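You operate a simulated robot arm through the tools that you are given. There is no shell and no other tool.

Carry out the task below with a simulated robot arm. There is one attempt and no reset: what you move stays moved.

## Task
Save one sharp probe picture of the core from mark 2.
Fine: lamp at 2; leave the probe in.

It is judged by the outcome, as a careful person would: the job done as asked, and still so three seconds after it is handed in. It fails if anything else is knocked over, pushed out of place, dropped, spilled or broken.

## Robot
A 7-joint arm with a two-finger gripper, fixed in place. Base frame: the origin is at the foot of the arm, x ahead of it, y to its left, z up. Lengths are in mm, angles in degrees, forces in N, time in s.
With the tool pointing down near the work surface it reaches from about 340 to 720 mm from the base axis. Its first joint turns from -66.0 to 66.0 degrees. Payload 2.45 kg.
The tool frame sits at the grasp point between the pads (the TCP): z along the fingers, y along the line on which they close. The tips reach 26 mm beyond it. The gripper opens to 96 mm. The gripper's body begins 69 mm behind the TCP.
Orientation is that of the tool frame in the base frame, as a unit quaternion [w, x, y, z]. With the fingers straight down and closing along the base's y, the tool's x points along the base's -x, its y along +y and its z along -z.

## Interface
- The arm moves only by the tool apply_moves. Its argument "motion" is a list of rows, each a list of 2 entries, a list of its own where there are three numbers: the shift along the tool's x, y, z in units of 150 mm (1.0 is 150 mm), then the turn, a rotation vector about the tool's x, y, z in units of 60 degrees (1.0 is 60 degrees). In form: [[[dx, dy, dz], [rx, ry, rz]], ...]. A call has 1 to 20 rows; each row is the pose to reach, as a shift and turn from the pose commanded when the call began, along the tool's axes at that moment. "gripper" is the opening, from 0 (shut) to 1 (fully open), set as the call begins (left out, the last holds). A call with a number of a shift or a turn outside -1 to 1 is refused whole. Rows are played at 5 a second. More than 50 mm and 8.6 degrees between two rows, or a gripper value outside its range, and nothing of the call is played. Where a pose cannot be reached the arm comes as near as it can. A force on the tool above 40 N (or 10 N above the force at the start of the call, whichever is more), or a blocked arm, ends the call early, and 0.2 s more pass. The fingers move at their own pace and stop on an object; they squeeze with about 37 N. The grip force told is the motor's: it shows also when the fingers shut on nothing. Time passes only in rows, and 0.2 s behind the last, so rows that repeat a pose let the fingers close. The reply holds the time, the measured pose of the TCP, the force on the tool along the base axes, the opening and the grip force, in the units named above and with some noise, with the torque about the TCP (base axes, N m) and any sound that the robot's microphone picked up.
- Cameras (640 x 400 px; columns grow to the right, rows downward): "scene" is fixed at [161.6, -387.7, 1427.1]; the picture's right is [0.82, -0.57, 0.00], its down [-0.32, -0.47, -0.82] and it looks along [0.47, 0.68, -0.57] (base axes); focal length 214 px, centre (320, 200). "wrist" rides on the gripper at [82, 3, -98] in the tool frame; the picture's right is [-0.04, 1.00, 0.00], its down [-0.73, -0.03, -0.68] and it looks along [-0.68, -0.03, 0.73] (tool axes); focal length 256 px, centre (320, 200).
- grab_frame(camera): a new picture of that camera. It takes no simulated time.
- point_at(camera, pixels): for up to 12 pixels [column, row] of the newest picture of that camera ("zoom" is the newest enlarged one), the place [x, y, z] in the base frame of the surface seen there, good to about 3 mm. It takes no simulated time.
- enlarge(camera, box): a new picture of the part [left, top, right, bottom] of that camera's present view, enlarged. It takes no simulated time.
- job_done(): hands the job in; it is judged then, once.

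Leave the gripper open and the arm clear of the work at the hand-in unless told otherwise.

The tools are called after "Emit:" as a command line: name --argument value ..., lists and objects as JSON in quotes. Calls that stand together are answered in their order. apply_moves: Moves the arm, as the interface text tells. Its arguments: {"type":"object","properties":{"motion":{"type":"array","items":{"type":"array"}},"gripper":{"type":"number"}},"required":["motion"]} The other tools are called the same way: grab_frame (camera) takes a picture; point_at (camera, pixels) gives the place of the surface under pixels of a picture; enlarge (camera, box) takes an enlarged picture of a part of a camera's view; job_done () hands the job in.

At the start:

```text
t: 0.0
tool_pos: [368.0, 4.1, 1353.1]
tcp_rot: [0.0, 0.0, 1.0, 0.0]
force: [-0.3, 0.3, 1.1]
moment: [0.0, 0.0, -0.04]
opening: 95.9
grip_force: 0.1
```

scene: 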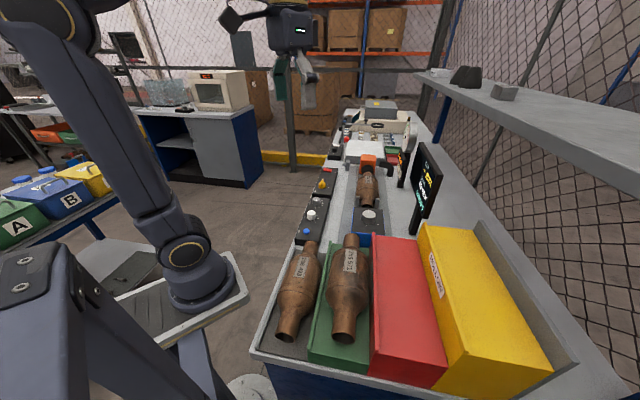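
wrist: 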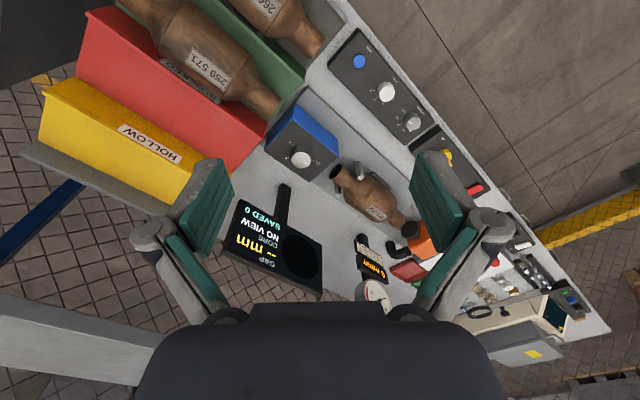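

I see a bench with catalytic converters, bins, a knob panel (blue button, white knob, grey knob), a screen saying "GAP CORE NO VIEW SAVED 0", and a clamped part. I'll enlarge both views to read the details.

Emit:
enlarge --camera "wrist" --box '[220, 20, 540, 220]'

Emit:
enlarge --camera "wrist" --box '[220, 160, 460, 310]'

Emit:
enlarge --camera "scene" --box '[280, 90, 460, 250]'

Emit:
enlarge --camera "wrist" --box '[400, 180, 620, 340]'

```text
2.00 times, centred on (380, 120) of wrist
```

zoom: 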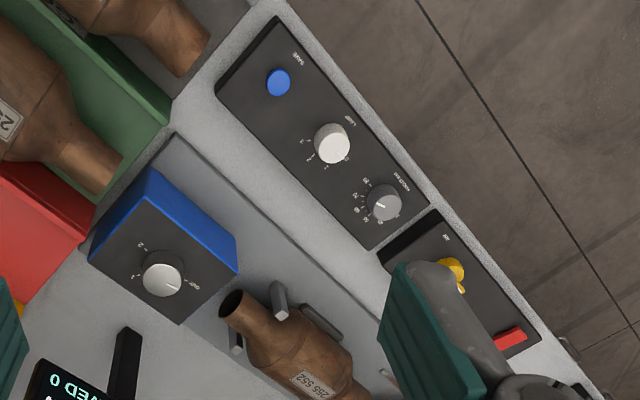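

```text
2.67 times, centred on (340, 235) of wrist
```

zoom: 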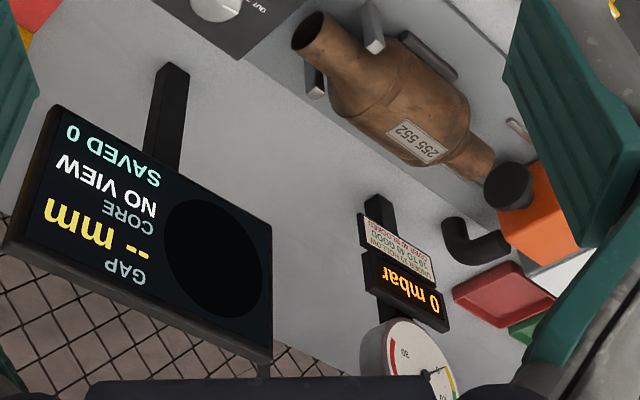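

```text
2.50 times, centred on (370, 170) of scene
```

zoom: 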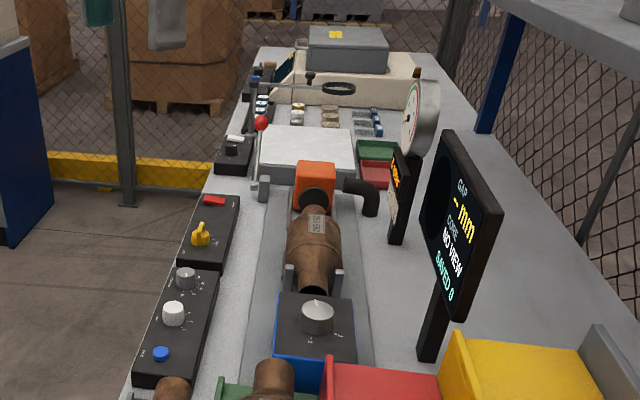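

```text
2.50 times, centred on (510, 260) of wrist
```

zoom: 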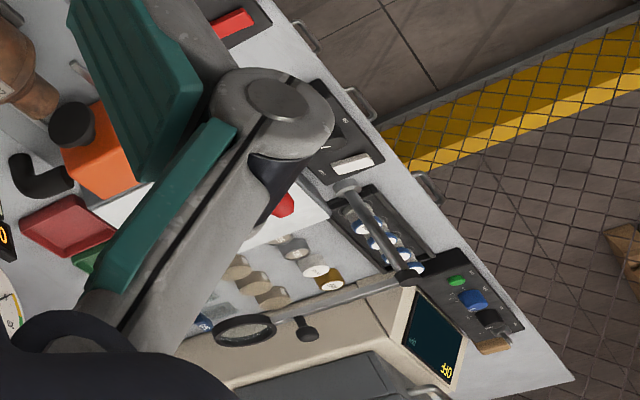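

I'll locate the controls and read their labels at greater enlargement.

Emit:
enlarge --camera "wrist" --box '[325, 25, 437, 145]'

Emit:
enlarge --camera "wrist" --box '[260, 80, 360, 190]'

Emit:
grab_frame --camera "wrist"

Emit:
point_at --camera "wrist" --pixels '[[359, 61], [386, 91], [412, 122], [300, 159], [350, 180], [380, 200], [447, 157], [475, 189], [270, 240], [310, 110], [340, 60], [395, 130]]'

```text
3.33 times, centred on (381, 85) of wrist
```

zoom: 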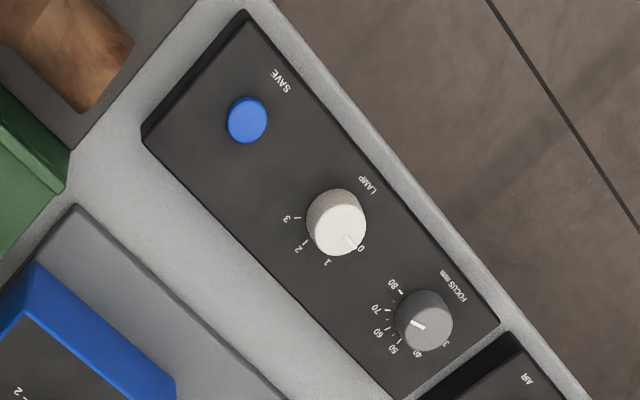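

```text
3.64 times, centred on (310, 135) of wrist
```

zoom: 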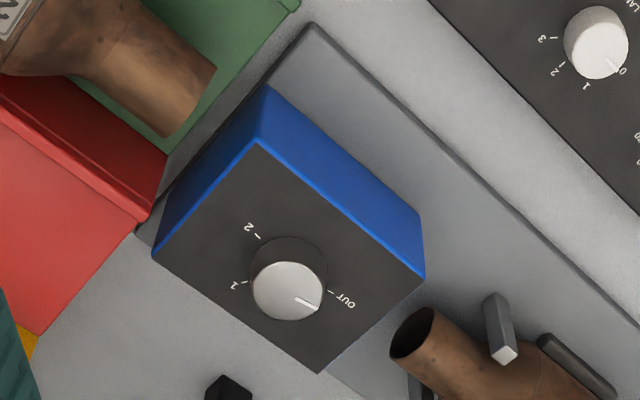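

```text
taken
```

wrist: 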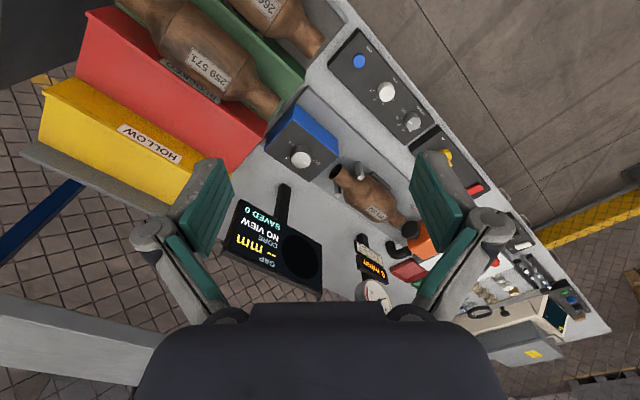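

```text
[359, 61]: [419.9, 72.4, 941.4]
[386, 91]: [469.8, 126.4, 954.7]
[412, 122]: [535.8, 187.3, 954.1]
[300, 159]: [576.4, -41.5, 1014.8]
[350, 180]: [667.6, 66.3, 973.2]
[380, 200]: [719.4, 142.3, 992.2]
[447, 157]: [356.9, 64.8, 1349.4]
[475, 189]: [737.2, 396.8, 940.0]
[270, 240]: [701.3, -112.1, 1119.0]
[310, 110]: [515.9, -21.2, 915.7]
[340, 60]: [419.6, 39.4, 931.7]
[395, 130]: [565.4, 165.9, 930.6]
```

The controls are now clear:
- The blue box has the probe knob, with OUT/1/2 and currently at OUT.
- The panel has LAMP 0–3, FOCUS mm and the SAVE button.

I'll move the open gripper down over the panel for a closer look, staying well above everything.

Emit:
apply_moves --motion '[[[-0.1, 0.12, 0.19], [0, 0, 0]], [[-0.2, 0.24, 0.38], [0, 0, 0]], [[-0.3, 0.36, 0.57], [0, 0, 0]], [[-0.4, 0.48, 0.76], [0, 0, 0]], [[-0.5, 0.6, 0.95], [0, 0, 0]], [[-0.5, 0.6, 0.95], [0, 0, 0]]]' --gripper 1

Emit:
grab_frame --camera "wrist"

```text
t: 1.4
tool_pos: [442.1, 92.8, 1211.1]
tcp_rot: [0.0, 0.0, 1.0, 0.0]
force: [0.6, 0.1, 0.5]
moment: [0.0, 0.01, -0.04]
opening: 96.0
grip_force: 0.1
```

```text
taken
```

wrist: 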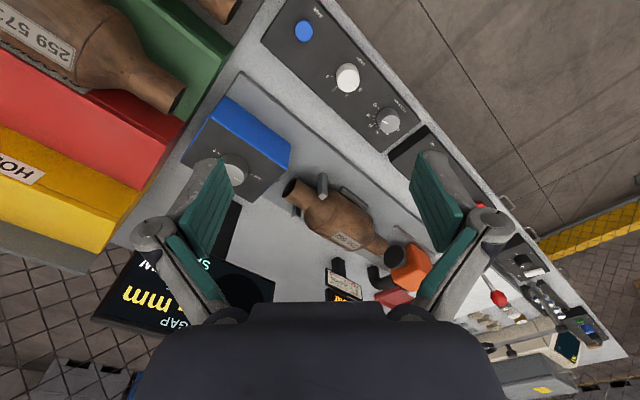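

I'll enlarge the panel, probe box and screen from this closer position.

Emit:
enlarge --camera "wrist" --box '[260, 0, 440, 150]'

Emit:
point_at --camera "zoom" --pixels '[[158, 105], [305, 272], [310, 300], [270, 240], [455, 420], [160, 140], [100, 90], [420, 390]]'

Emit:
enlarge --camera "wrist" --box '[180, 90, 300, 210]'

```text
2.67 times, centred on (350, 75) of wrist
```

zoom: 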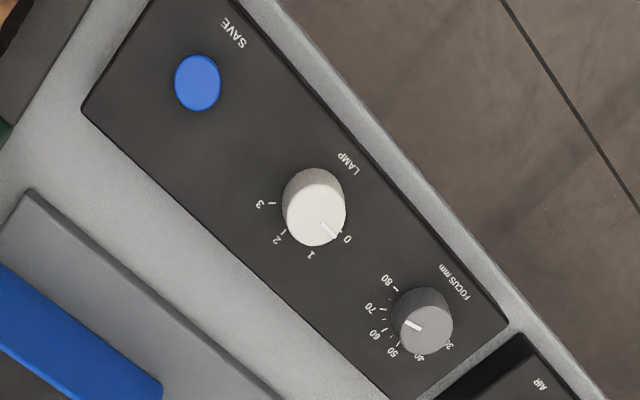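

```text
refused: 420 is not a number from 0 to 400
```

```text
3.33 times, centred on (240, 150) of wrist
```

zoom: 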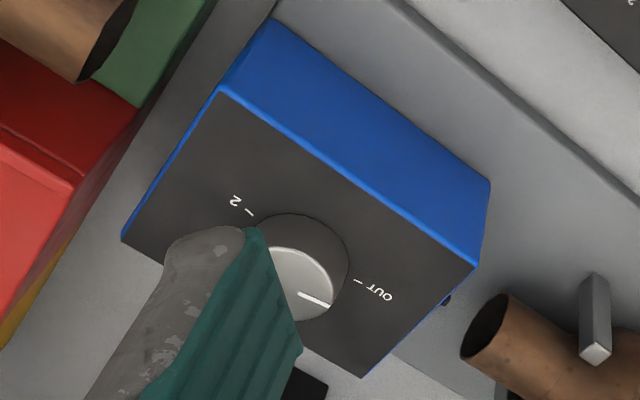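

I'll enlarge the lamp/focus area and sample knob tops, dial ticks and panel surface.

Emit:
enlarge --camera "wrist" --box '[310, 40, 430, 150]'

Emit:
grab_frame --camera "wrist"

Emit:
point_at --camera "wrist" --pixels '[[304, 30], [347, 80], [389, 122], [235, 175], [330, 110], [312, 70], [360, 60], [420, 110], [230, 140], [270, 150], [232, 110], [280, 180]]'

```text
3.64 times, centred on (370, 95) of wrist
```

zoom: 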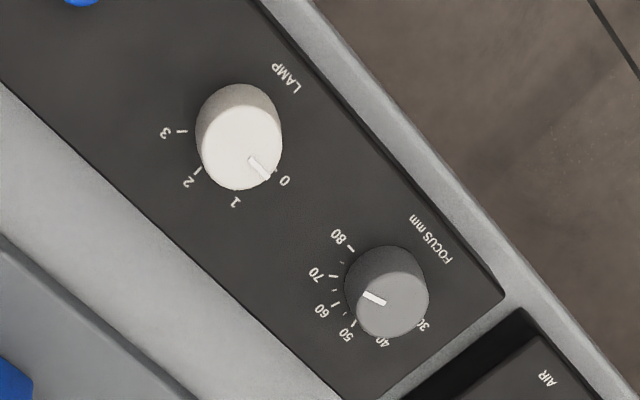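

```text
taken
```

wrist: 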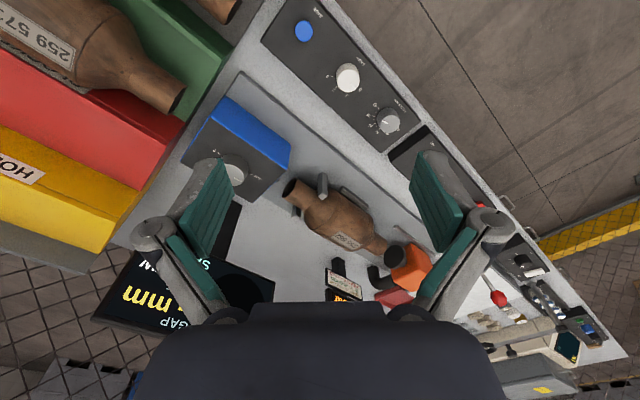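

```text
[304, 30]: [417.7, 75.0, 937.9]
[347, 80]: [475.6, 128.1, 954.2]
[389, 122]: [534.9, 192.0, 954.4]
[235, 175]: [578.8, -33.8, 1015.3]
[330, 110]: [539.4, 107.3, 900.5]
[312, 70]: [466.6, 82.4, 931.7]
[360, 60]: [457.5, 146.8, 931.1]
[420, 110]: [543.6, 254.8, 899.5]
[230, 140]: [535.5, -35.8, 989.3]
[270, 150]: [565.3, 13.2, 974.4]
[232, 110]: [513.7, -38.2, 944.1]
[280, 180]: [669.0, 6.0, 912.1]
```

Readings so far:
- The panel surface is at z≈931 and the knob tops at ≈954.
- The lamp knob is centred near (477,128) and the focus knob near (537,192).
- The lamp marks are 45° apart, running clockwise from above 0→1→2→3.

Before going down I'll check the heights of nearby tall objects: converters, bins, screen and the probe knob.

Emit:
grab_frame --camera "scene"

Emit:
point_at --camera "scene" --pixels '[[310, 246], [303, 262], [350, 242], [349, 262], [370, 215], [425, 190], [415, 225], [370, 186], [312, 215], [305, 231], [405, 160], [380, 290]]'

```text
taken
```

scene: 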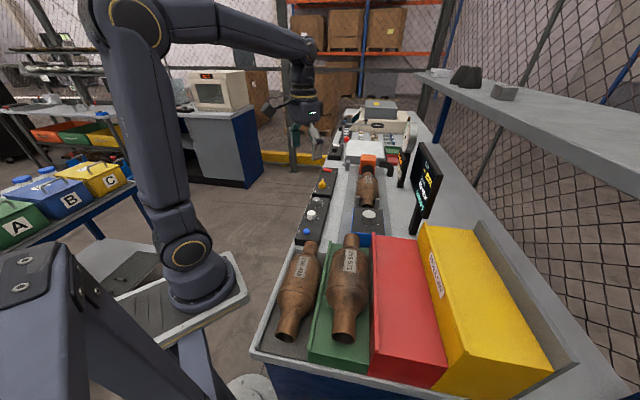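

```text
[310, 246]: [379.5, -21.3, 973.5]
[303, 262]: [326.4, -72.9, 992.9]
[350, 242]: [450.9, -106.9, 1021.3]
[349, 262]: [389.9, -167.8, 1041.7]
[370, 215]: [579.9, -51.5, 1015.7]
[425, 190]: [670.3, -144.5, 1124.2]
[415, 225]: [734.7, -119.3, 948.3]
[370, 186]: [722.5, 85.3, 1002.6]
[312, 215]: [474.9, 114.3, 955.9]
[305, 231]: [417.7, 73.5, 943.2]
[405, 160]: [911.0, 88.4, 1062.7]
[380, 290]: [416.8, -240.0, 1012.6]
```

The neighbouring converter ends stay below about 1042 and clear of the lamp knob. I'll move above the lamp knob at z≈1068, turn the tool −45° and narrow the gripper opening.

Emit:
apply_moves --motion '[[[-0.033, 0.033, 0.136], [0, 0, -0.107]], [[-0.066, 0.066, 0.271], [0, 0, -0.214]], [[-0.1, 0.1, 0.407], [0, 0, -0.321]], [[-0.133, 0.133, 0.543], [0, 0, -0.429]], [[-0.166, 0.166, 0.679], [0, 0, -0.536]], [[-0.2, 0.2, 0.814], [0, 0, -0.643]], [[-0.233, 0.233, 0.95], [0, 0, -0.75]], [[-0.233, 0.233, 0.95], [0, 0, -0.75]]]' --gripper 0.6

Emit:
grab_frame --camera "wrist"

```text
t: 3.2
tool_pos: [476.5, 129.4, 1068.7]
tcp_rot: [0.0, -0.384, 0.924, 0.001]
force: [-0.1, -1.1, 0.4]
moment: [0.02, 0.0, 0.01]
opening: 57.6
grip_force: 0.1
```

```text
taken
```

wrist: 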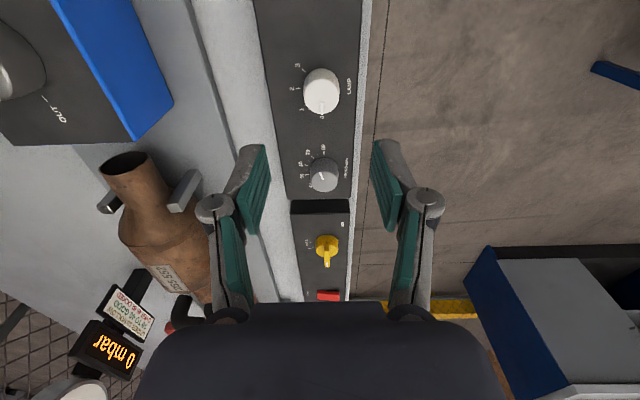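

The fingers straddle the panel across its width and the lamp knob is at (321,90). I'll enlarge to refine the knob centres.

Emit:
enlarge --camera "wrist" --box '[270, 50, 370, 200]'

Emit:
point_at --camera "wrist" --pixels '[[321, 93], [304, 93], [337, 93], [321, 110], [321, 80], [324, 175], [290, 60], [40, 100], [20, 60]]'

```text
2.67 times, centred on (320, 125) of wrist
```

zoom: 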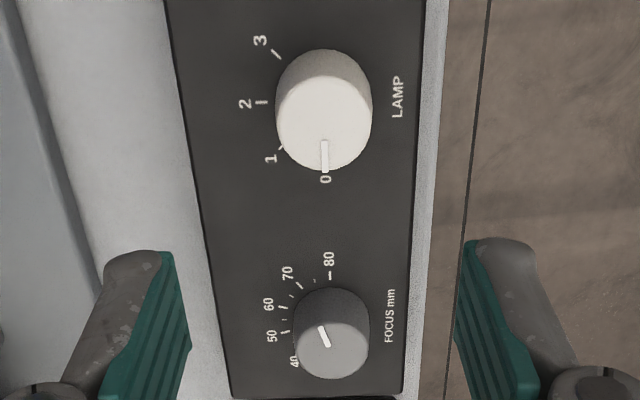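

```text
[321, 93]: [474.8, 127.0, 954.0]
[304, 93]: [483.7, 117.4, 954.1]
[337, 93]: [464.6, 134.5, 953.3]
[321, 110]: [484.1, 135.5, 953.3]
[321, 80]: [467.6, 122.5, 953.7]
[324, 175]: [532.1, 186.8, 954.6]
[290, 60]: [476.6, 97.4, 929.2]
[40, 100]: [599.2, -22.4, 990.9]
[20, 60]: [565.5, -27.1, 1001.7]
```

The lamp knob centre is ≈(475.5,128.4), almost directly under the TCP. I'll go straight down to z≈961, leaving the tips ~4 mm above the panel, with the fingers open.

Emit:
apply_moves --motion '[[[0.009, 0, 0.15], [0, 0, 0]], [[0.009, 0, 0.3], [0, 0, 0]], [[0.009, 0, 0.42], [0, 0, 0]], [[0.009, 0, 0.52], [0, 0, 0]], [[0.009, 0, 0.61], [0, 0, 0]], [[0.009, 0, 0.67], [0, 0, 0]], [[0.009, 0, 0.715], [0, 0, 0]], [[0.009, 0, 0.715], [0, 0, 0]]]'

Emit:
grab_frame --camera "wrist"

```text
t: 5.0
tool_pos: [475.9, 128.0, 960.5]
tcp_rot: [0.0, -0.383, 0.924, 0.0]
force: [0.3, -0.5, 0.3]
moment: [-0.01, 0.03, 0.01]
opening: 57.8
grip_force: 0.0
```

```text
taken
```

wrist: 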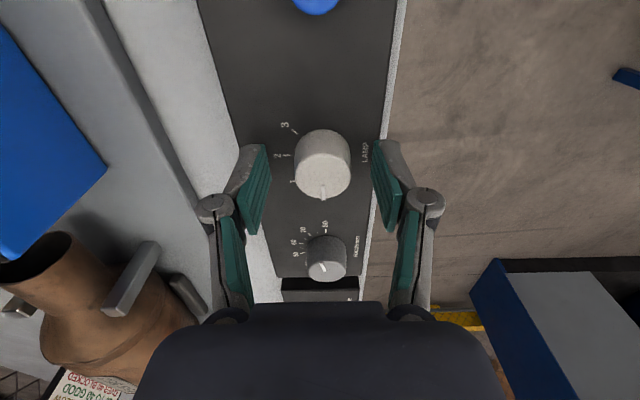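

The knob sits between the fingers. I'll close on it while holding the pose.

Emit:
apply_moves --motion '[[[0, 0, 0], [0, 0, 0]], [[0, 0, 0], [0, 0, 0]], [[0, 0, 0], [0, 0, 0]], [[0, 0, 0], [0, 0, 0]]]' --gripper 0

Emit:
enlarge --camera "wrist" --box '[220, 90, 420, 290]'

```text
t: 6.0
tool_pos: [475.5, 129.2, 960.6]
tcp_rot: [-0.001, -0.383, 0.924, 0.0]
force: [-9.4, 9.1, 3.4]
moment: [0.09, 0.49, -0.01]
opening: 30.3
grip_force: 45.6
```

```text
2.00 times, centred on (320, 190) of wrist
```

zoom: 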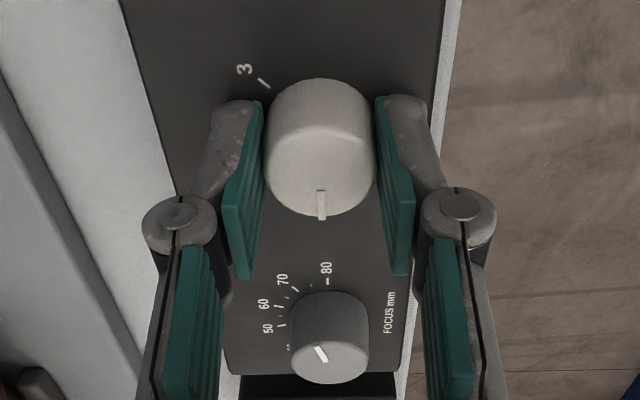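

The grip is firm on the knob (30.3 mm) with a small side force, so I'll nudge +0.7 mm along the tool y. I'll turn the knob 45° clockwise from above, towards mark 1, and watch the pointer.

Emit:
apply_moves --motion '[[[0, 0.005, 0], [0, 0, 0.1]], [[0, 0.005, 0], [0, 0, 0.225]], [[0, 0.005, 0], [0, 0, 0.35]], [[0, 0.005, 0], [0, 0, 0.475]], [[0, 0.005, 0], [0, 0, 0.6]], [[0, 0.005, 0], [0, 0, 0.75]], [[0, 0.005, 0], [0, 0, 0.75]]]'

Emit:
enlarge --camera "wrist" --box '[220, 90, 420, 290]'

```text
refused: row 6 steps farther than a row can; nothing moved
```

```text
2.00 times, centred on (320, 190) of wrist
```

zoom: 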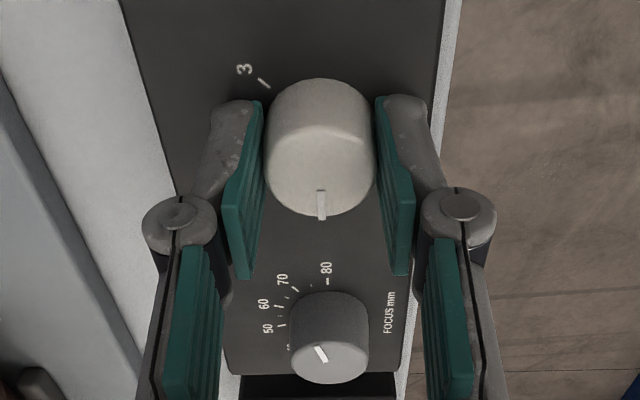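

The last step exceeded 8.6°, so nothing moved. I'll repeat with even 7.5° steps.

Emit:
apply_moves --motion '[[[0, 0.005, 0], [0, 0, 0.125]], [[0, 0.005, 0], [0, 0, 0.25]], [[0, 0.005, 0], [0, 0, 0.375]], [[0, 0.005, 0], [0, 0, 0.5]], [[0, 0.005, 0], [0, 0, 0.625]], [[0, 0.005, 0], [0, 0, 0.75]], [[0, 0.005, 0], [0, 0, 0.75]]]'

Emit:
enlarge --camera "wrist" --box '[220, 90, 420, 290]'

```text
t: 7.6
tool_pos: [476.1, 129.5, 959.6]
tcp_rot: [-0.001, 0.001, 1.0, 0.0]
force: [-5.4, 1.1, -24.7]
moment: [-0.01, 0.62, -0.01]
opening: 30.5
grip_force: 45.3
```

```text
2.00 times, centred on (320, 190) of wrist
```

zoom: 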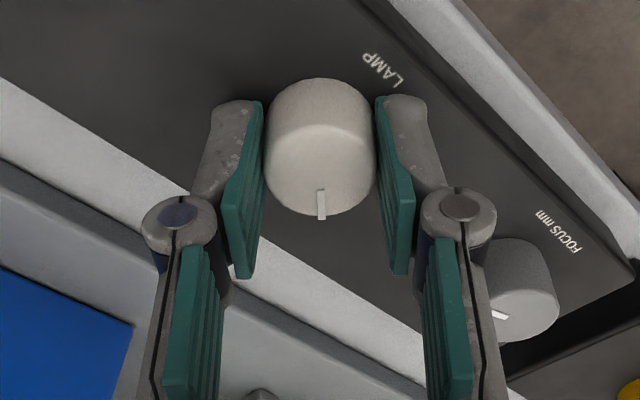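

The pointer turned along with the gripper to mark 1. There is a 25 N vertical strain, so I'll ease the command down about 0.9 mm while turning the next 45° to mark 2.

Emit:
apply_moves --motion '[[[0, 0, 0.003], [0, 0, 0.0]], [[0, 0, 0.006], [0, 0, 0.125]], [[0, 0, 0.006], [0, 0, 0.25]], [[0, 0, 0.006], [0, 0, 0.375]], [[0, 0, 0.006], [0, 0, 0.5]], [[0, 0, 0.006], [0, 0, 0.625]], [[0, 0, 0.006], [0, 0, 0.75]], [[0, 0, 0.006], [0, 0, 0.75]]]'

Emit:
enlarge --camera "wrist" --box '[220, 90, 420, 290]'

```text
t: 9.4
tool_pos: [475.4, 129.3, 960.3]
tcp_rot: [0.0, 0.383, 0.924, 0.0]
force: [-16.5, 3.7, 17.1]
moment: [-0.37, 0.05, 0.01]
opening: 30.4
grip_force: 44.6
```

```text
2.00 times, centred on (320, 190) of wrist
```

zoom: 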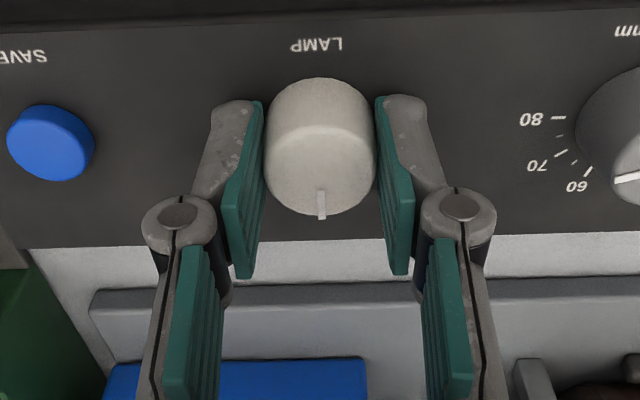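

The lamp pointer now points perpendicular to the panel, which should be mark 2. I'll open the fingers first, then rise straight up and verify.

Emit:
apply_moves --motion '[[[0, 0, 0], [0, 0, 0]], [[0, 0, 0], [0, 0, 0]], [[0, 0, 0], [0, 0, 0]]]' --gripper 0.6

Emit:
apply_moves --motion '[[[0, 0, -0.1], [0, 0, 0]], [[0, 0, -0.3], [0, 0, 0]], [[0, 0, -0.5], [0, 0, 0]], [[0, 0, -0.7], [0, 0, 0]], [[0, 0, -0.95], [0, 0, 0]], [[0, 0, -0.95], [0, 0, 0]]]'

Emit:
grab_frame --camera "wrist"

Emit:
enlarge --camera "wrist" --box '[220, 40, 460, 190]'

```text
t: 10.2
tool_pos: [476.7, 128.9, 959.7]
tcp_rot: [0.0, 0.383, 0.924, 0.0]
force: [0.3, -0.2, -0.3]
moment: [-0.03, -0.01, -0.01]
opening: 57.9
grip_force: 0.1
```

```text
t: 11.6
tool_pos: [475.0, 128.5, 1103.3]
tcp_rot: [0.0, 0.383, 0.924, 0.0]
force: [0.8, 0.1, -0.6]
moment: [-0.01, -0.01, -0.02]
opening: 57.8
grip_force: 0.1
```

```text
taken
```

wrist: 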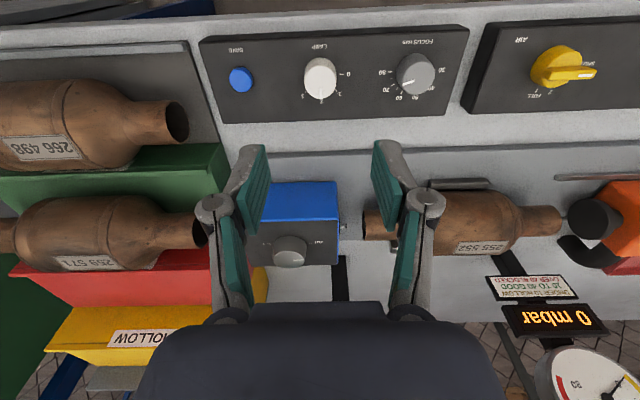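

```text
2.67 times, centred on (340, 115) of wrist
```

zoom: 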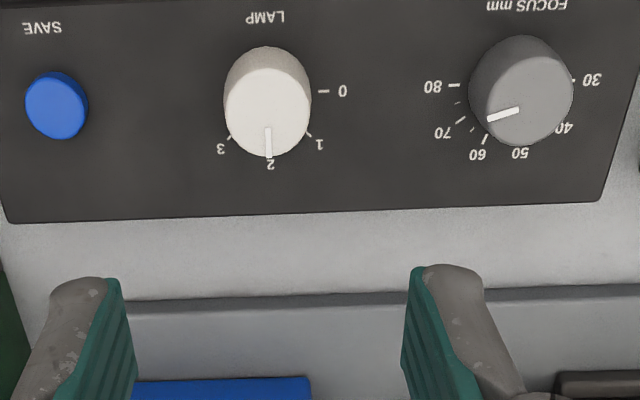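

The lamp is at 2. Next is the probe knob on the blue box near (578,−38,1015). I'll shift toward it at this height and look.

Emit:
apply_moves --motion '[[[-0.2, -0.05, 0], [0, 0, 0]], [[-0.4, -0.1, 0], [0, 0, 0]], [[-0.6, -0.15, 0], [0, 0, 0]], [[-0.8, -0.2, 0], [0, 0, 0]], [[-0.8, -0.2, 0], [0, 0, 0]]]'

Emit:
grab_frame --camera "wrist"

Emit:
enlarge --camera "wrist" --box '[220, 80, 420, 240]'

Emit:
enlarge --camera "scene" --box '[340, 130, 460, 250]'

```text
t: 12.8
tool_pos: [539.2, 21.2, 1102.3]
tcp_rot: [0.001, 0.382, 0.924, 0.0]
force: [0.4, 0.3, 0.3]
moment: [0.0, -0.01, 0.01]
opening: 57.7
grip_force: 0.0
```

```text
taken
```

wrist: 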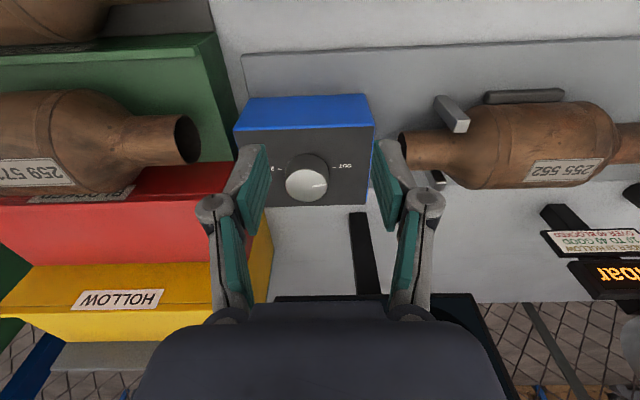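

```text
2.50 times, centred on (320, 160) of wrist
```

zoom: 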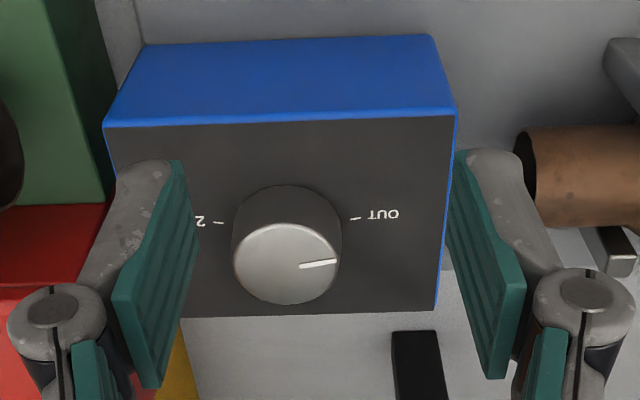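

```text
3.33 times, centred on (400, 190) of scene
```

zoom: 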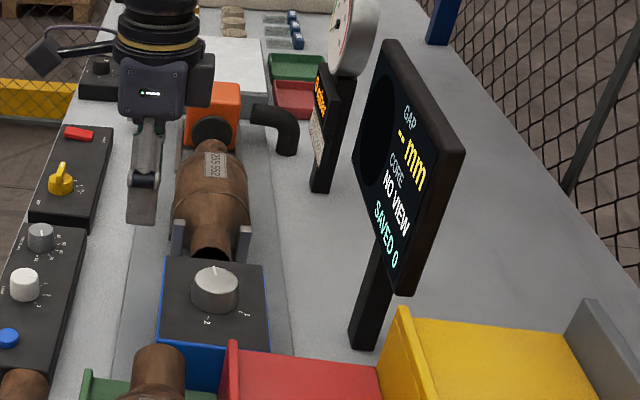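

OUT points toward the converter. Mark 1 is on the far side and mark 2 at the bin side, so the path OUT→1→2 is clockwise from above, about 180° in total. I'll get positions for the knob, box edges and screen edges.

Emit:
point_at --camera "zoom" --pixels '[[356, 180], [385, 45], [460, 150], [400, 290], [215, 280], [215, 265], [197, 283], [236, 283], [208, 322], [245, 312], [168, 262], [262, 268]]'

Emit:
point_at --camera "wrist" --pixels '[[306, 185], [290, 185], [324, 185], [306, 172], [306, 198], [240, 132], [370, 128], [360, 195], [405, 140], [345, 164], [280, 166]]'

```text
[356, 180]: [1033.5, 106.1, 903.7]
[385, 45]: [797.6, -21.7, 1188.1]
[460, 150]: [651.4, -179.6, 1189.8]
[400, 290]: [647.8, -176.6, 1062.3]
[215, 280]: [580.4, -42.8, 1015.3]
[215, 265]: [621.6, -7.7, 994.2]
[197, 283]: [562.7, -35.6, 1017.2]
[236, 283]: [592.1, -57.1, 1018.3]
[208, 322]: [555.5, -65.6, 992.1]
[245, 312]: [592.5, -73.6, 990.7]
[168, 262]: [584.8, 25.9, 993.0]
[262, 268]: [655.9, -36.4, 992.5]
```

```text
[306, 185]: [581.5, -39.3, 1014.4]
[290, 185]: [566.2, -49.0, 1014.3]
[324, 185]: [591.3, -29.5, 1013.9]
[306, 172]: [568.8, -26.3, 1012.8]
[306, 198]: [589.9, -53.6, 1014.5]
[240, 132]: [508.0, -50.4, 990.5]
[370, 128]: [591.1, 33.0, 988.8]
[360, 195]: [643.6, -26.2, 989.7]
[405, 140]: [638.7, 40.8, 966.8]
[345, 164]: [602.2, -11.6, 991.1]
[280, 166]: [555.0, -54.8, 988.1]
```

The knob centre is ≈(579.5,−40), its top at 1015 and the box top at ≈990. The screen edge is 145 mm away. I'll move above the knob and turn back −60°, opening to 72 mm, so there is room for a 90° clockwise turn.

Emit:
apply_moves --motion '[[[-0.06, -0.012, 0], [0, 0, -0.125]], [[-0.12, -0.025, 0], [0, 0, -0.25]], [[-0.18, -0.037, 0], [0, 0, -0.375]], [[-0.24, -0.05, 0], [0, 0, -0.5]], [[-0.3, -0.062, 0], [0, 0, -0.625]], [[-0.36, -0.074, 0], [0, 0, -0.75]], [[-0.42, -0.087, 0], [0, 0, -0.875]], [[-0.479, -0.099, 0], [0, 0, -1.0]]]' --gripper 0.75

Emit:
apply_moves --motion '[[[0, 0, 0], [0, 0, -0.125]], [[0, 0, 0], [0, 0, -0.25]], [[0, 0, 0], [0, 0, -0.375]], [[0, 0, 0], [0, 0, -0.5]], [[0, 0, 0], [0, 0, -0.5]]]'

Emit:
grab_frame --camera "wrist"

Emit:
enlarge --camera "wrist" --box '[220, 60, 420, 220]'

```text
t: 14.6
tool_pos: [580.0, -38.7, 1103.0]
tcp_rot: [0.0, -0.131, 0.991, 0.0]
force: [-0.4, 0.1, -0.9]
moment: [0.0, 0.01, 0.01]
opening: 72.2
grip_force: 0.0
```

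```text
t: 15.8
tool_pos: [580.3, -37.2, 1103.7]
tcp_rot: [0.0, -0.383, 0.924, 0.0]
force: [-0.4, 0.6, 0.1]
moment: [0.04, -0.02, 0.03]
opening: 72.3
grip_force: 0.1
```

```text
taken
```

wrist: 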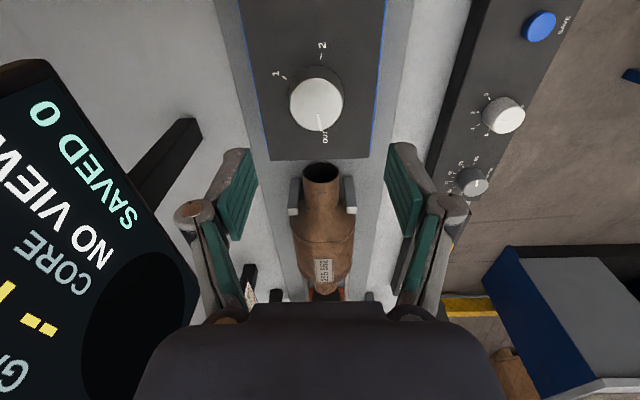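

```text
2.50 times, centred on (320, 140) of wrist
```

zoom: 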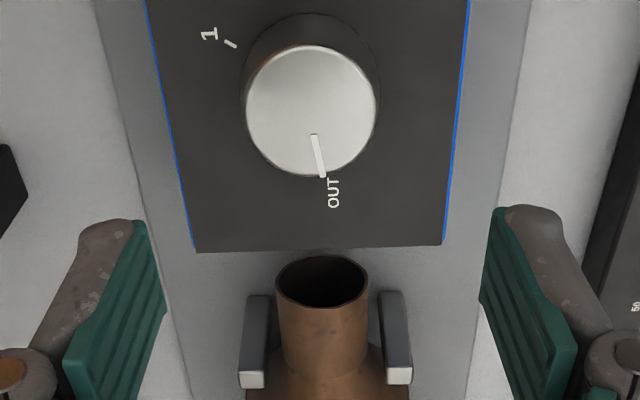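

I'll sample the knob-top edges from this viewpoint to centre precisely.

Emit:
point_at --camera "zoom" --pixels '[[252, 108], [371, 108], [311, 108], [311, 50], [311, 170], [170, 200], [450, 200], [231, 43]]'

```text
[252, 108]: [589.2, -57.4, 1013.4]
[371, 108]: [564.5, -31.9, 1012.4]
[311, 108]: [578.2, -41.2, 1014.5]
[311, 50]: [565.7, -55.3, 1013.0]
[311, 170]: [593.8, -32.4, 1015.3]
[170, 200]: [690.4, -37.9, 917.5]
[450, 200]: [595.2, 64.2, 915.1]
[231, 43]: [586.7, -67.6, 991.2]
```

The refined centre is ≈(578.5,−42.3). I'll shift about 4 mm and descend to z≈1020, leaving the tips ~4 mm above the box top, with the fingers open.

Emit:
apply_moves --motion '[[[0.026, -0.008, 0.1], [0, 0, 0]], [[0.026, -0.008, 0.22], [0, 0, 0]], [[0.026, -0.008, 0.34], [0, 0, 0]], [[0.026, -0.008, 0.43], [0, 0, 0]], [[0.026, -0.008, 0.51], [0, 0, 0]], [[0.026, -0.008, 0.553], [0, 0, 0]], [[0.026, -0.008, 0.553], [0, 0, 0]]]'

Emit:
grab_frame --camera "wrist"

```text
t: 17.4
tool_pos: [579.7, -41.2, 1020.2]
tcp_rot: [0.0, -0.383, 0.924, 0.0]
force: [-0.6, -0.2, -0.5]
moment: [-0.01, -0.01, -0.04]
opening: 72.2
grip_force: 0.1
```

```text
taken
```

wrist: 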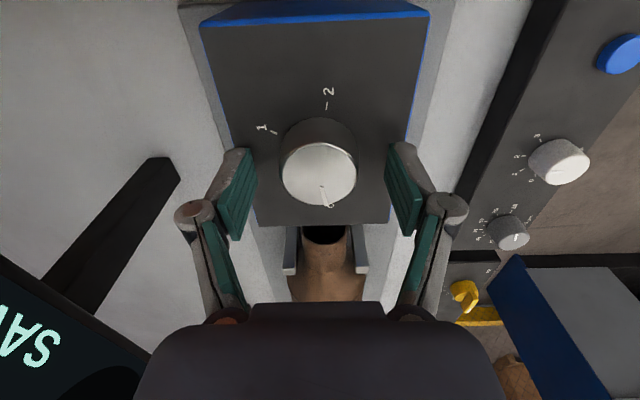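

The knob is between the fingers at (318,165). I'll close on it.

Emit:
apply_moves --motion '[[[0, 0, 0], [0, 0, 0]], [[0, 0, 0], [0, 0, 0]], [[0, 0, 0], [0, 0, 0]], [[0, 0, 0], [0, 0, 0]]]' --gripper 0

Emit:
enlarge --camera "wrist" --box '[200, 60, 440, 260]'

```text
t: 18.4
tool_pos: [581.0, -41.6, 1020.9]
tcp_rot: [0.0, -0.382, 0.924, 0.0]
force: [2.9, -2.3, -0.2]
moment: [-0.11, -0.09, 0.01]
opening: 42.7
grip_force: 44.7
```

```text
2.00 times, centred on (320, 160) of wrist
```

zoom: 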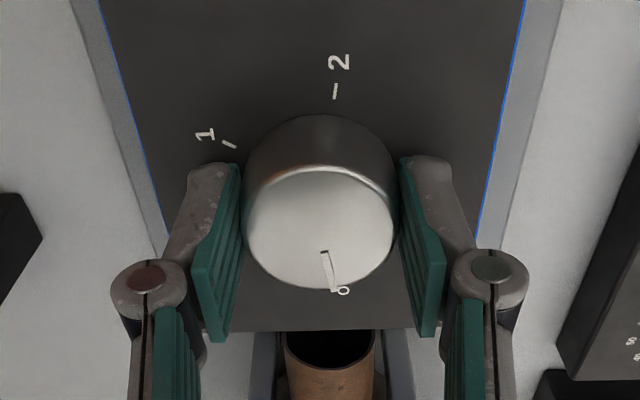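

The grip is well centred (only ~4 N side force). I'll turn 45° clockwise and check.

Emit:
apply_moves --motion '[[[0, 0, 0], [0, 0, 0.125]], [[0, 0, 0], [0, 0, 0.25]], [[0, 0, 0], [0, 0, 0.375]], [[0, 0, 0], [0, 0, 0.5]], [[0, 0, 0], [0, 0, 0.625]], [[0, 0, 0], [0, 0, 0.75]], [[0, 0, 0], [0, 0, 0.75]]]'

Emit:
enlarge --camera "wrist" --box '[200, 60, 440, 260]'

Emit:
enlarge --camera "scene" --box '[340, 130, 460, 250]'

```text
t: 20.0
tool_pos: [579.9, -42.0, 1020.0]
tcp_rot: [0.003, 0.001, 1.0, 0.0]
force: [23.3, -4.2, 3.2]
moment: [0.01, 0.01, -0.02]
opening: 42.7
grip_force: 45.1
```

```text
2.00 times, centred on (320, 160) of wrist
```

zoom: 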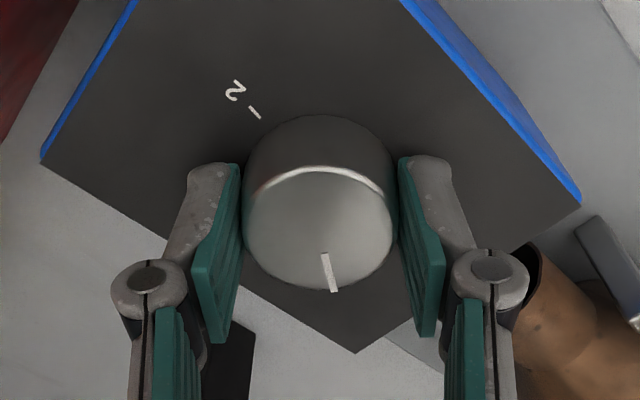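

```text
3.33 times, centred on (400, 190) of scene
```

zoom: 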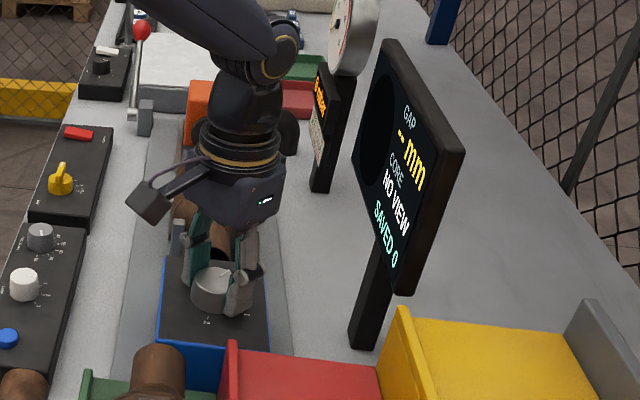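

The pointer follows the gripper. I'll relieve the 23 N side force with 0.75 mm of +x and turn another 45°.

Emit:
apply_moves --motion '[[[-0.005, 0, 0], [0, 0, 0.0]], [[-0.005, 0, 0], [0, 0, 0.125]], [[-0.005, 0, 0], [0, 0, 0.25]], [[-0.005, 0, 0], [0, 0, 0.375]], [[-0.005, 0, 0], [0, 0, 0.5]], [[-0.005, 0, 0], [0, 0, 0.625]], [[-0.005, 0, 0], [0, 0, 0.75]], [[-0.005, 0, 0], [0, 0, 0.75]]]'

Emit:
enlarge --camera "wrist" --box '[200, 60, 440, 260]'

Emit:
enlarge --camera "scene" --box '[340, 130, 460, 250]'

```text
t: 21.8
tool_pos: [579.6, -44.2, 1019.7]
tcp_rot: [0.001, 0.384, 0.923, 0.0]
force: [10.6, -7.7, 13.2]
moment: [-0.85, -0.88, 0.01]
opening: 42.8
grip_force: 44.5
```

```text
2.00 times, centred on (320, 160) of wrist
```

zoom: 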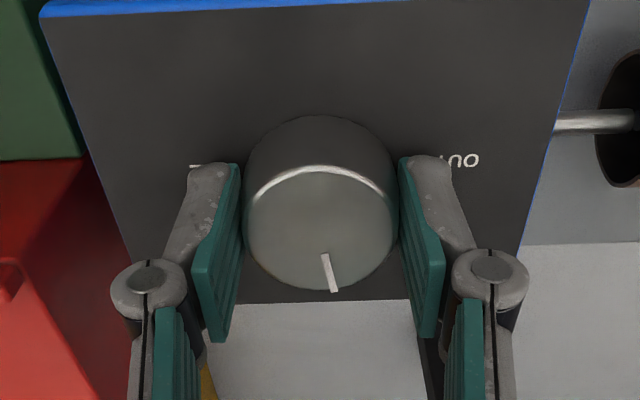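

```text
3.33 times, centred on (400, 190) of scene
```

zoom: 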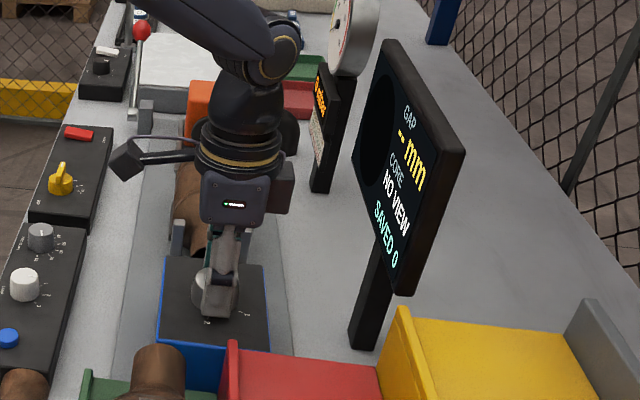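

The probe rod is now entering the converter. I'll release, rise, turn back −90°, re-grip and finish the second 90°.

Emit:
apply_moves --motion '[[[0, 0, 0], [0, 0, 0]], [[0, 0, 0], [0, 0, 0]], [[0, 0, 0], [0, 0, 0]]]' --gripper 0.75

Emit:
apply_moves --motion '[[[0, 0, -0.1], [0, 0, 0]], [[0, 0, -0.25], [0, 0, 0]], [[0, 0, -0.4], [0, 0, 0]], [[0, 0, -0.4], [0, 0, -0.125]], [[0, 0, -0.4], [0, 0, -0.25]], [[0, 0, -0.4], [0, 0, -0.375]], [[0, 0, -0.4], [0, 0, -0.5]], [[0, 0, -0.4], [0, 0, -0.625]], [[0, 0, -0.4], [0, 0, -0.75]], [[0, 0, -0.4], [0, 0, -0.875]], [[0, 0, -0.4], [0, 0, -1.0]]]'

Emit:
apply_moves --motion '[[[0, 0, 0], [0, 0, -0.125]], [[0, 0, 0], [0, 0, -0.25]], [[0, 0, 0], [0, 0, -0.375]], [[0, 0, 0], [0, 0, -0.5]], [[0, 0, 0], [0, 0, -0.5]]]'

Emit:
grab_frame --camera "wrist"

Emit:
enlarge --camera "wrist" --box '[220, 60, 420, 220]'

```text
t: 22.6
tool_pos: [578.9, -41.1, 1018.8]
tcp_rot: [-0.001, 0.383, 0.924, 0.001]
force: [-0.2, 0.1, -0.6]
moment: [0.01, 0.01, -0.02]
opening: 71.9
grip_force: 0.0
```

```text
t: 25.0
tool_pos: [580.3, -40.8, 1077.6]
tcp_rot: [0.0, -0.131, 0.991, 0.0]
force: [-0.5, -0.1, -0.1]
moment: [0.0, -0.03, -0.02]
opening: 71.8
grip_force: 0.0
```

```text
t: 26.2
tool_pos: [580.3, -41.5, 1079.1]
tcp_rot: [0.0, -0.384, 0.923, -0.001]
force: [-1.2, -0.3, 0.2]
moment: [0.02, 0.01, -0.01]
opening: 71.8
grip_force: 0.1
```

```text
taken
```

wrist: 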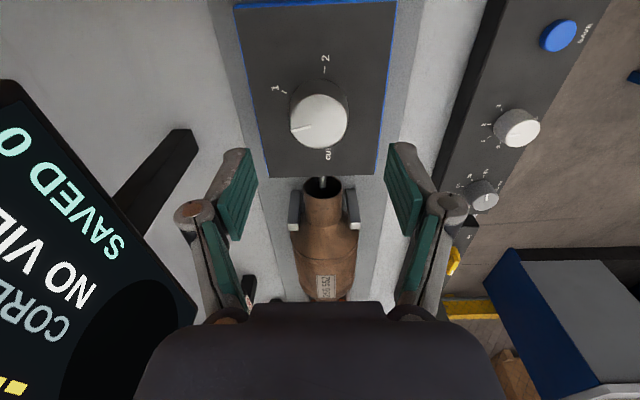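

```text
2.50 times, centred on (320, 140) of wrist
```

zoom: 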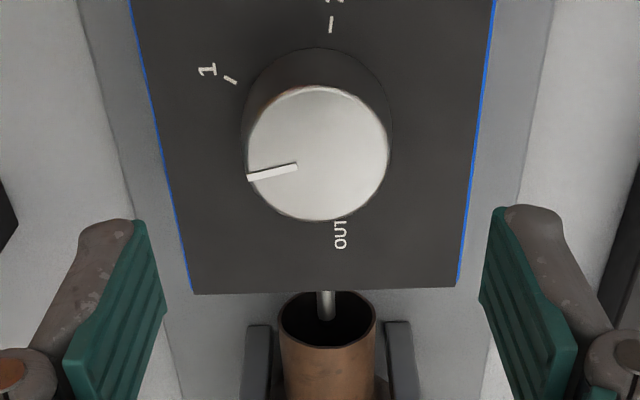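

The pointer has moved 90° toward mark 1. I'll lower again by 60 mm and grip.

Emit:
apply_moves --motion '[[[0, 0, 0.12], [0, 0, 0]], [[0, 0, 0.22], [0, 0, 0]], [[0, 0, 0.32], [0, 0, 0]], [[0, 0, 0.395], [0, 0, 0]], [[0, 0, 0.395], [0, 0, 0]]]'

Emit:
apply_moves --motion '[[[0, 0, 0], [0, 0, 0]], [[0, 0, 0], [0, 0, 0]], [[0, 0, 0], [0, 0, 0]], [[0, 0, 0], [0, 0, 0]]]' --gripper 0

Emit:
apply_moves --motion '[[[0, 0, 0], [0, 0, 0.125]], [[0, 0, 0], [0, 0, 0.25]], [[0, 0, 0], [0, 0, 0.375]], [[0, 0, 0], [0, 0, 0.5]], [[0, 0, 0], [0, 0, 0.625]], [[0, 0, 0], [0, 0, 0.75]], [[0, 0, 0], [0, 0, 0.75]]]'

Emit:
enlarge --camera "wrist" --box '[200, 60, 440, 260]'

Emit:
enlarge --camera "scene" --box '[340, 130, 460, 250]'

```text
t: 27.4
tool_pos: [579.7, -41.6, 1020.5]
tcp_rot: [0.0, -0.382, 0.924, 0.0]
force: [0.9, -0.2, 0.1]
moment: [0.03, -0.01, -0.02]
opening: 71.8
grip_force: 0.0
```

```text
t: 28.4
tool_pos: [579.6, -42.2, 1020.8]
tcp_rot: [0.002, -0.381, 0.924, 0.0]
force: [10.3, -6.7, -3.0]
moment: [-0.1, -0.68, 0.02]
opening: 41.6
grip_force: 44.9
```

```text
t: 30.0
tool_pos: [580.5, -41.9, 1020.5]
tcp_rot: [0.001, 0.002, 1.0, -0.001]
force: [18.5, -14.6, -2.8]
moment: [-0.3, 0.41, -0.06]
opening: 41.6
grip_force: 45.3
```

```text
2.00 times, centred on (320, 160) of wrist
```

zoom: 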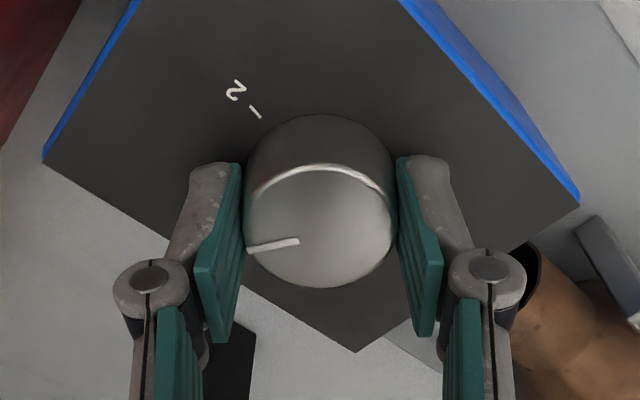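

```text
3.33 times, centred on (400, 190) of scene
```

zoom: 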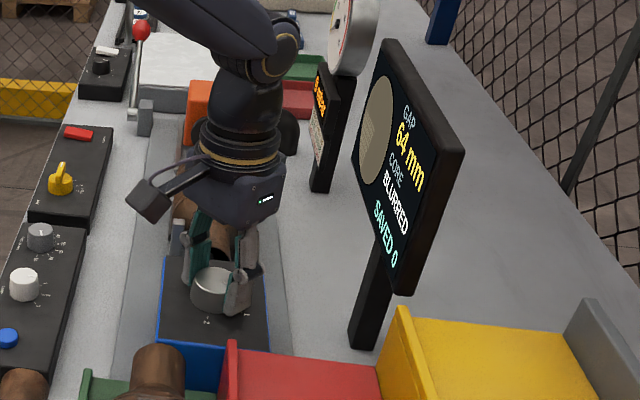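

The screen now reads GAP 64 mm, CORE BLURRED, SAVED 0. I'll continue the last 45° to mark 2.

Emit:
apply_moves --motion '[[[-0.003, -0.003, 0], [0, 0, 0]], [[-0.003, -0.003, 0], [0, 0, 0.125]], [[-0.003, -0.003, 0], [0, 0, 0.25]], [[-0.003, -0.003, 0], [0, 0, 0.375]], [[-0.003, -0.003, 0], [0, 0, 0.5]], [[-0.003, -0.003, 0], [0, 0, 0.625]], [[-0.003, -0.003, 0], [0, 0, 0.75]], [[-0.003, -0.003, 0], [0, 0, 0.75]]]'

Emit:
enlarge --camera "wrist" --box '[200, 60, 440, 260]'

Emit:
enlarge --camera "scene" --box '[340, 130, 460, 250]'

```text
t: 31.8
tool_pos: [579.6, -42.2, 1021.3]
tcp_rot: [0.0, 0.383, 0.924, 0.0]
force: [6.1, -9.9, 21.5]
moment: [-0.72, -0.37, -0.01]
opening: 41.7
grip_force: 45.1
```

```text
2.00 times, centred on (320, 160) of wrist
```

zoom: 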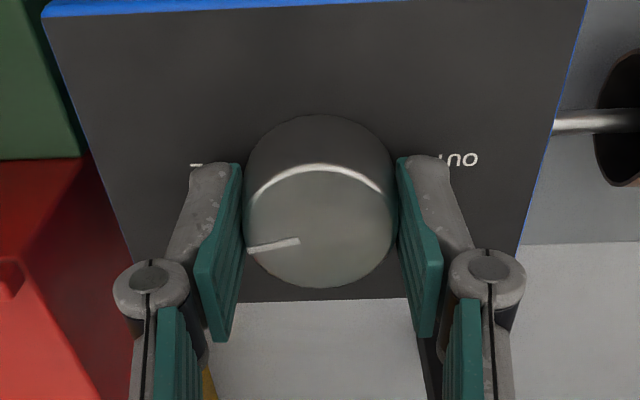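

```text
3.33 times, centred on (400, 190) of scene
```

zoom: 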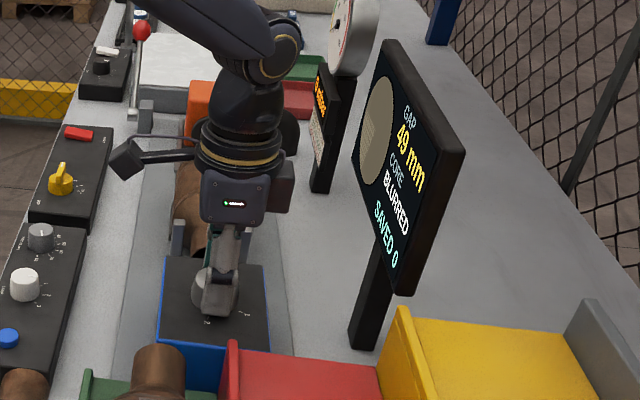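

GAP is now 49 mm. I'll release, rise, and inspect the pointer against mark 2 without the fingers in the way.

Emit:
apply_moves --motion '[[[0, 0, 0], [0, 0, 0]], [[0, 0, 0], [0, 0, 0]], [[0, 0, 0], [0, 0, 0]]]' --gripper 0.75

Emit:
apply_moves --motion '[[[0, 0, -0.1], [0, 0, 0]], [[0, 0, -0.25], [0, 0, 0]], [[0.1, 0, -0.4], [0, 0, 0]], [[0.2, 0, -0.55], [0, 0, 0]], [[0.3, 0, -0.6], [0, 0, 0]], [[0.3, 0, -0.6], [0, 0, 0]]]' --gripper 1

Emit:
grab_frame --camera "wrist"

Emit:
enlarge --camera "wrist" --box '[220, 80, 420, 240]'

Emit:
enlarge --camera "scene" --box '[340, 130, 460, 250]'

```text
t: 32.6
tool_pos: [579.7, -42.2, 1020.0]
tcp_rot: [-0.001, 0.383, 0.924, 0.001]
force: [-0.2, 0.4, 0.0]
moment: [0.0, 0.0, 0.0]
opening: 72.3
grip_force: 0.1
```

```text
t: 34.0
tool_pos: [549.2, -9.9, 1108.8]
tcp_rot: [0.0, 0.383, 0.924, 0.0]
force: [0.3, 0.2, 0.4]
moment: [0.02, 0.01, 0.01]
opening: 95.8
grip_force: 0.1
```

```text
taken
```

wrist: 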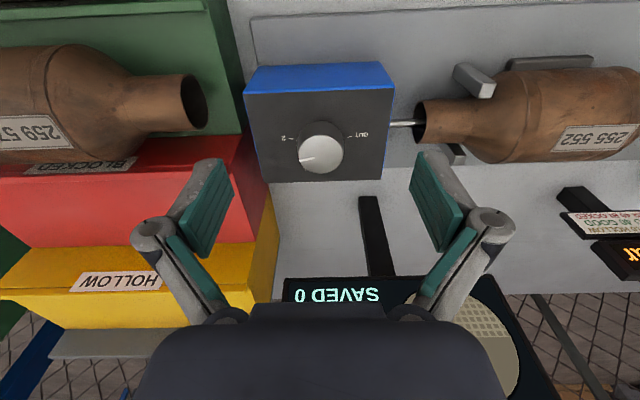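

```text
2.50 times, centred on (320, 160) of wrist
```

zoom: 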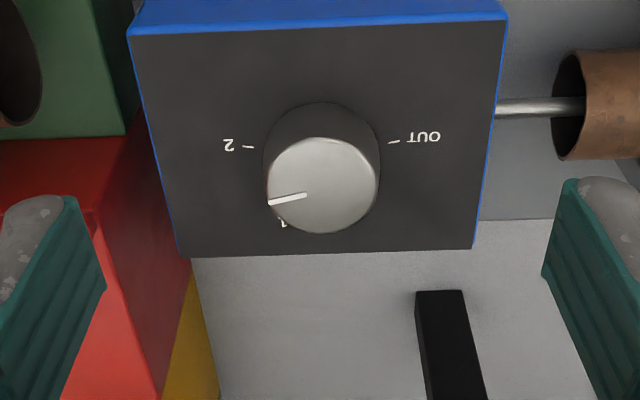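

```text
3.33 times, centred on (400, 190) of scene
```

zoom: 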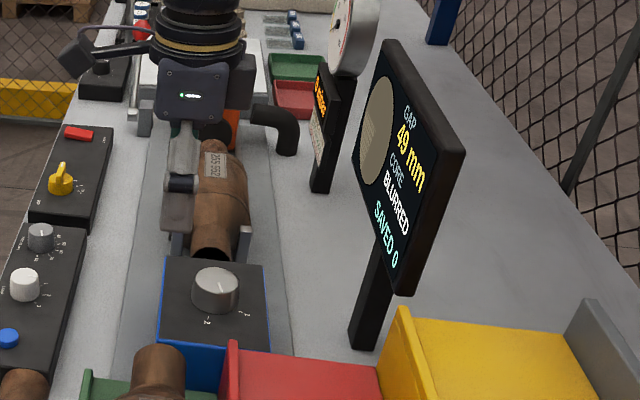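

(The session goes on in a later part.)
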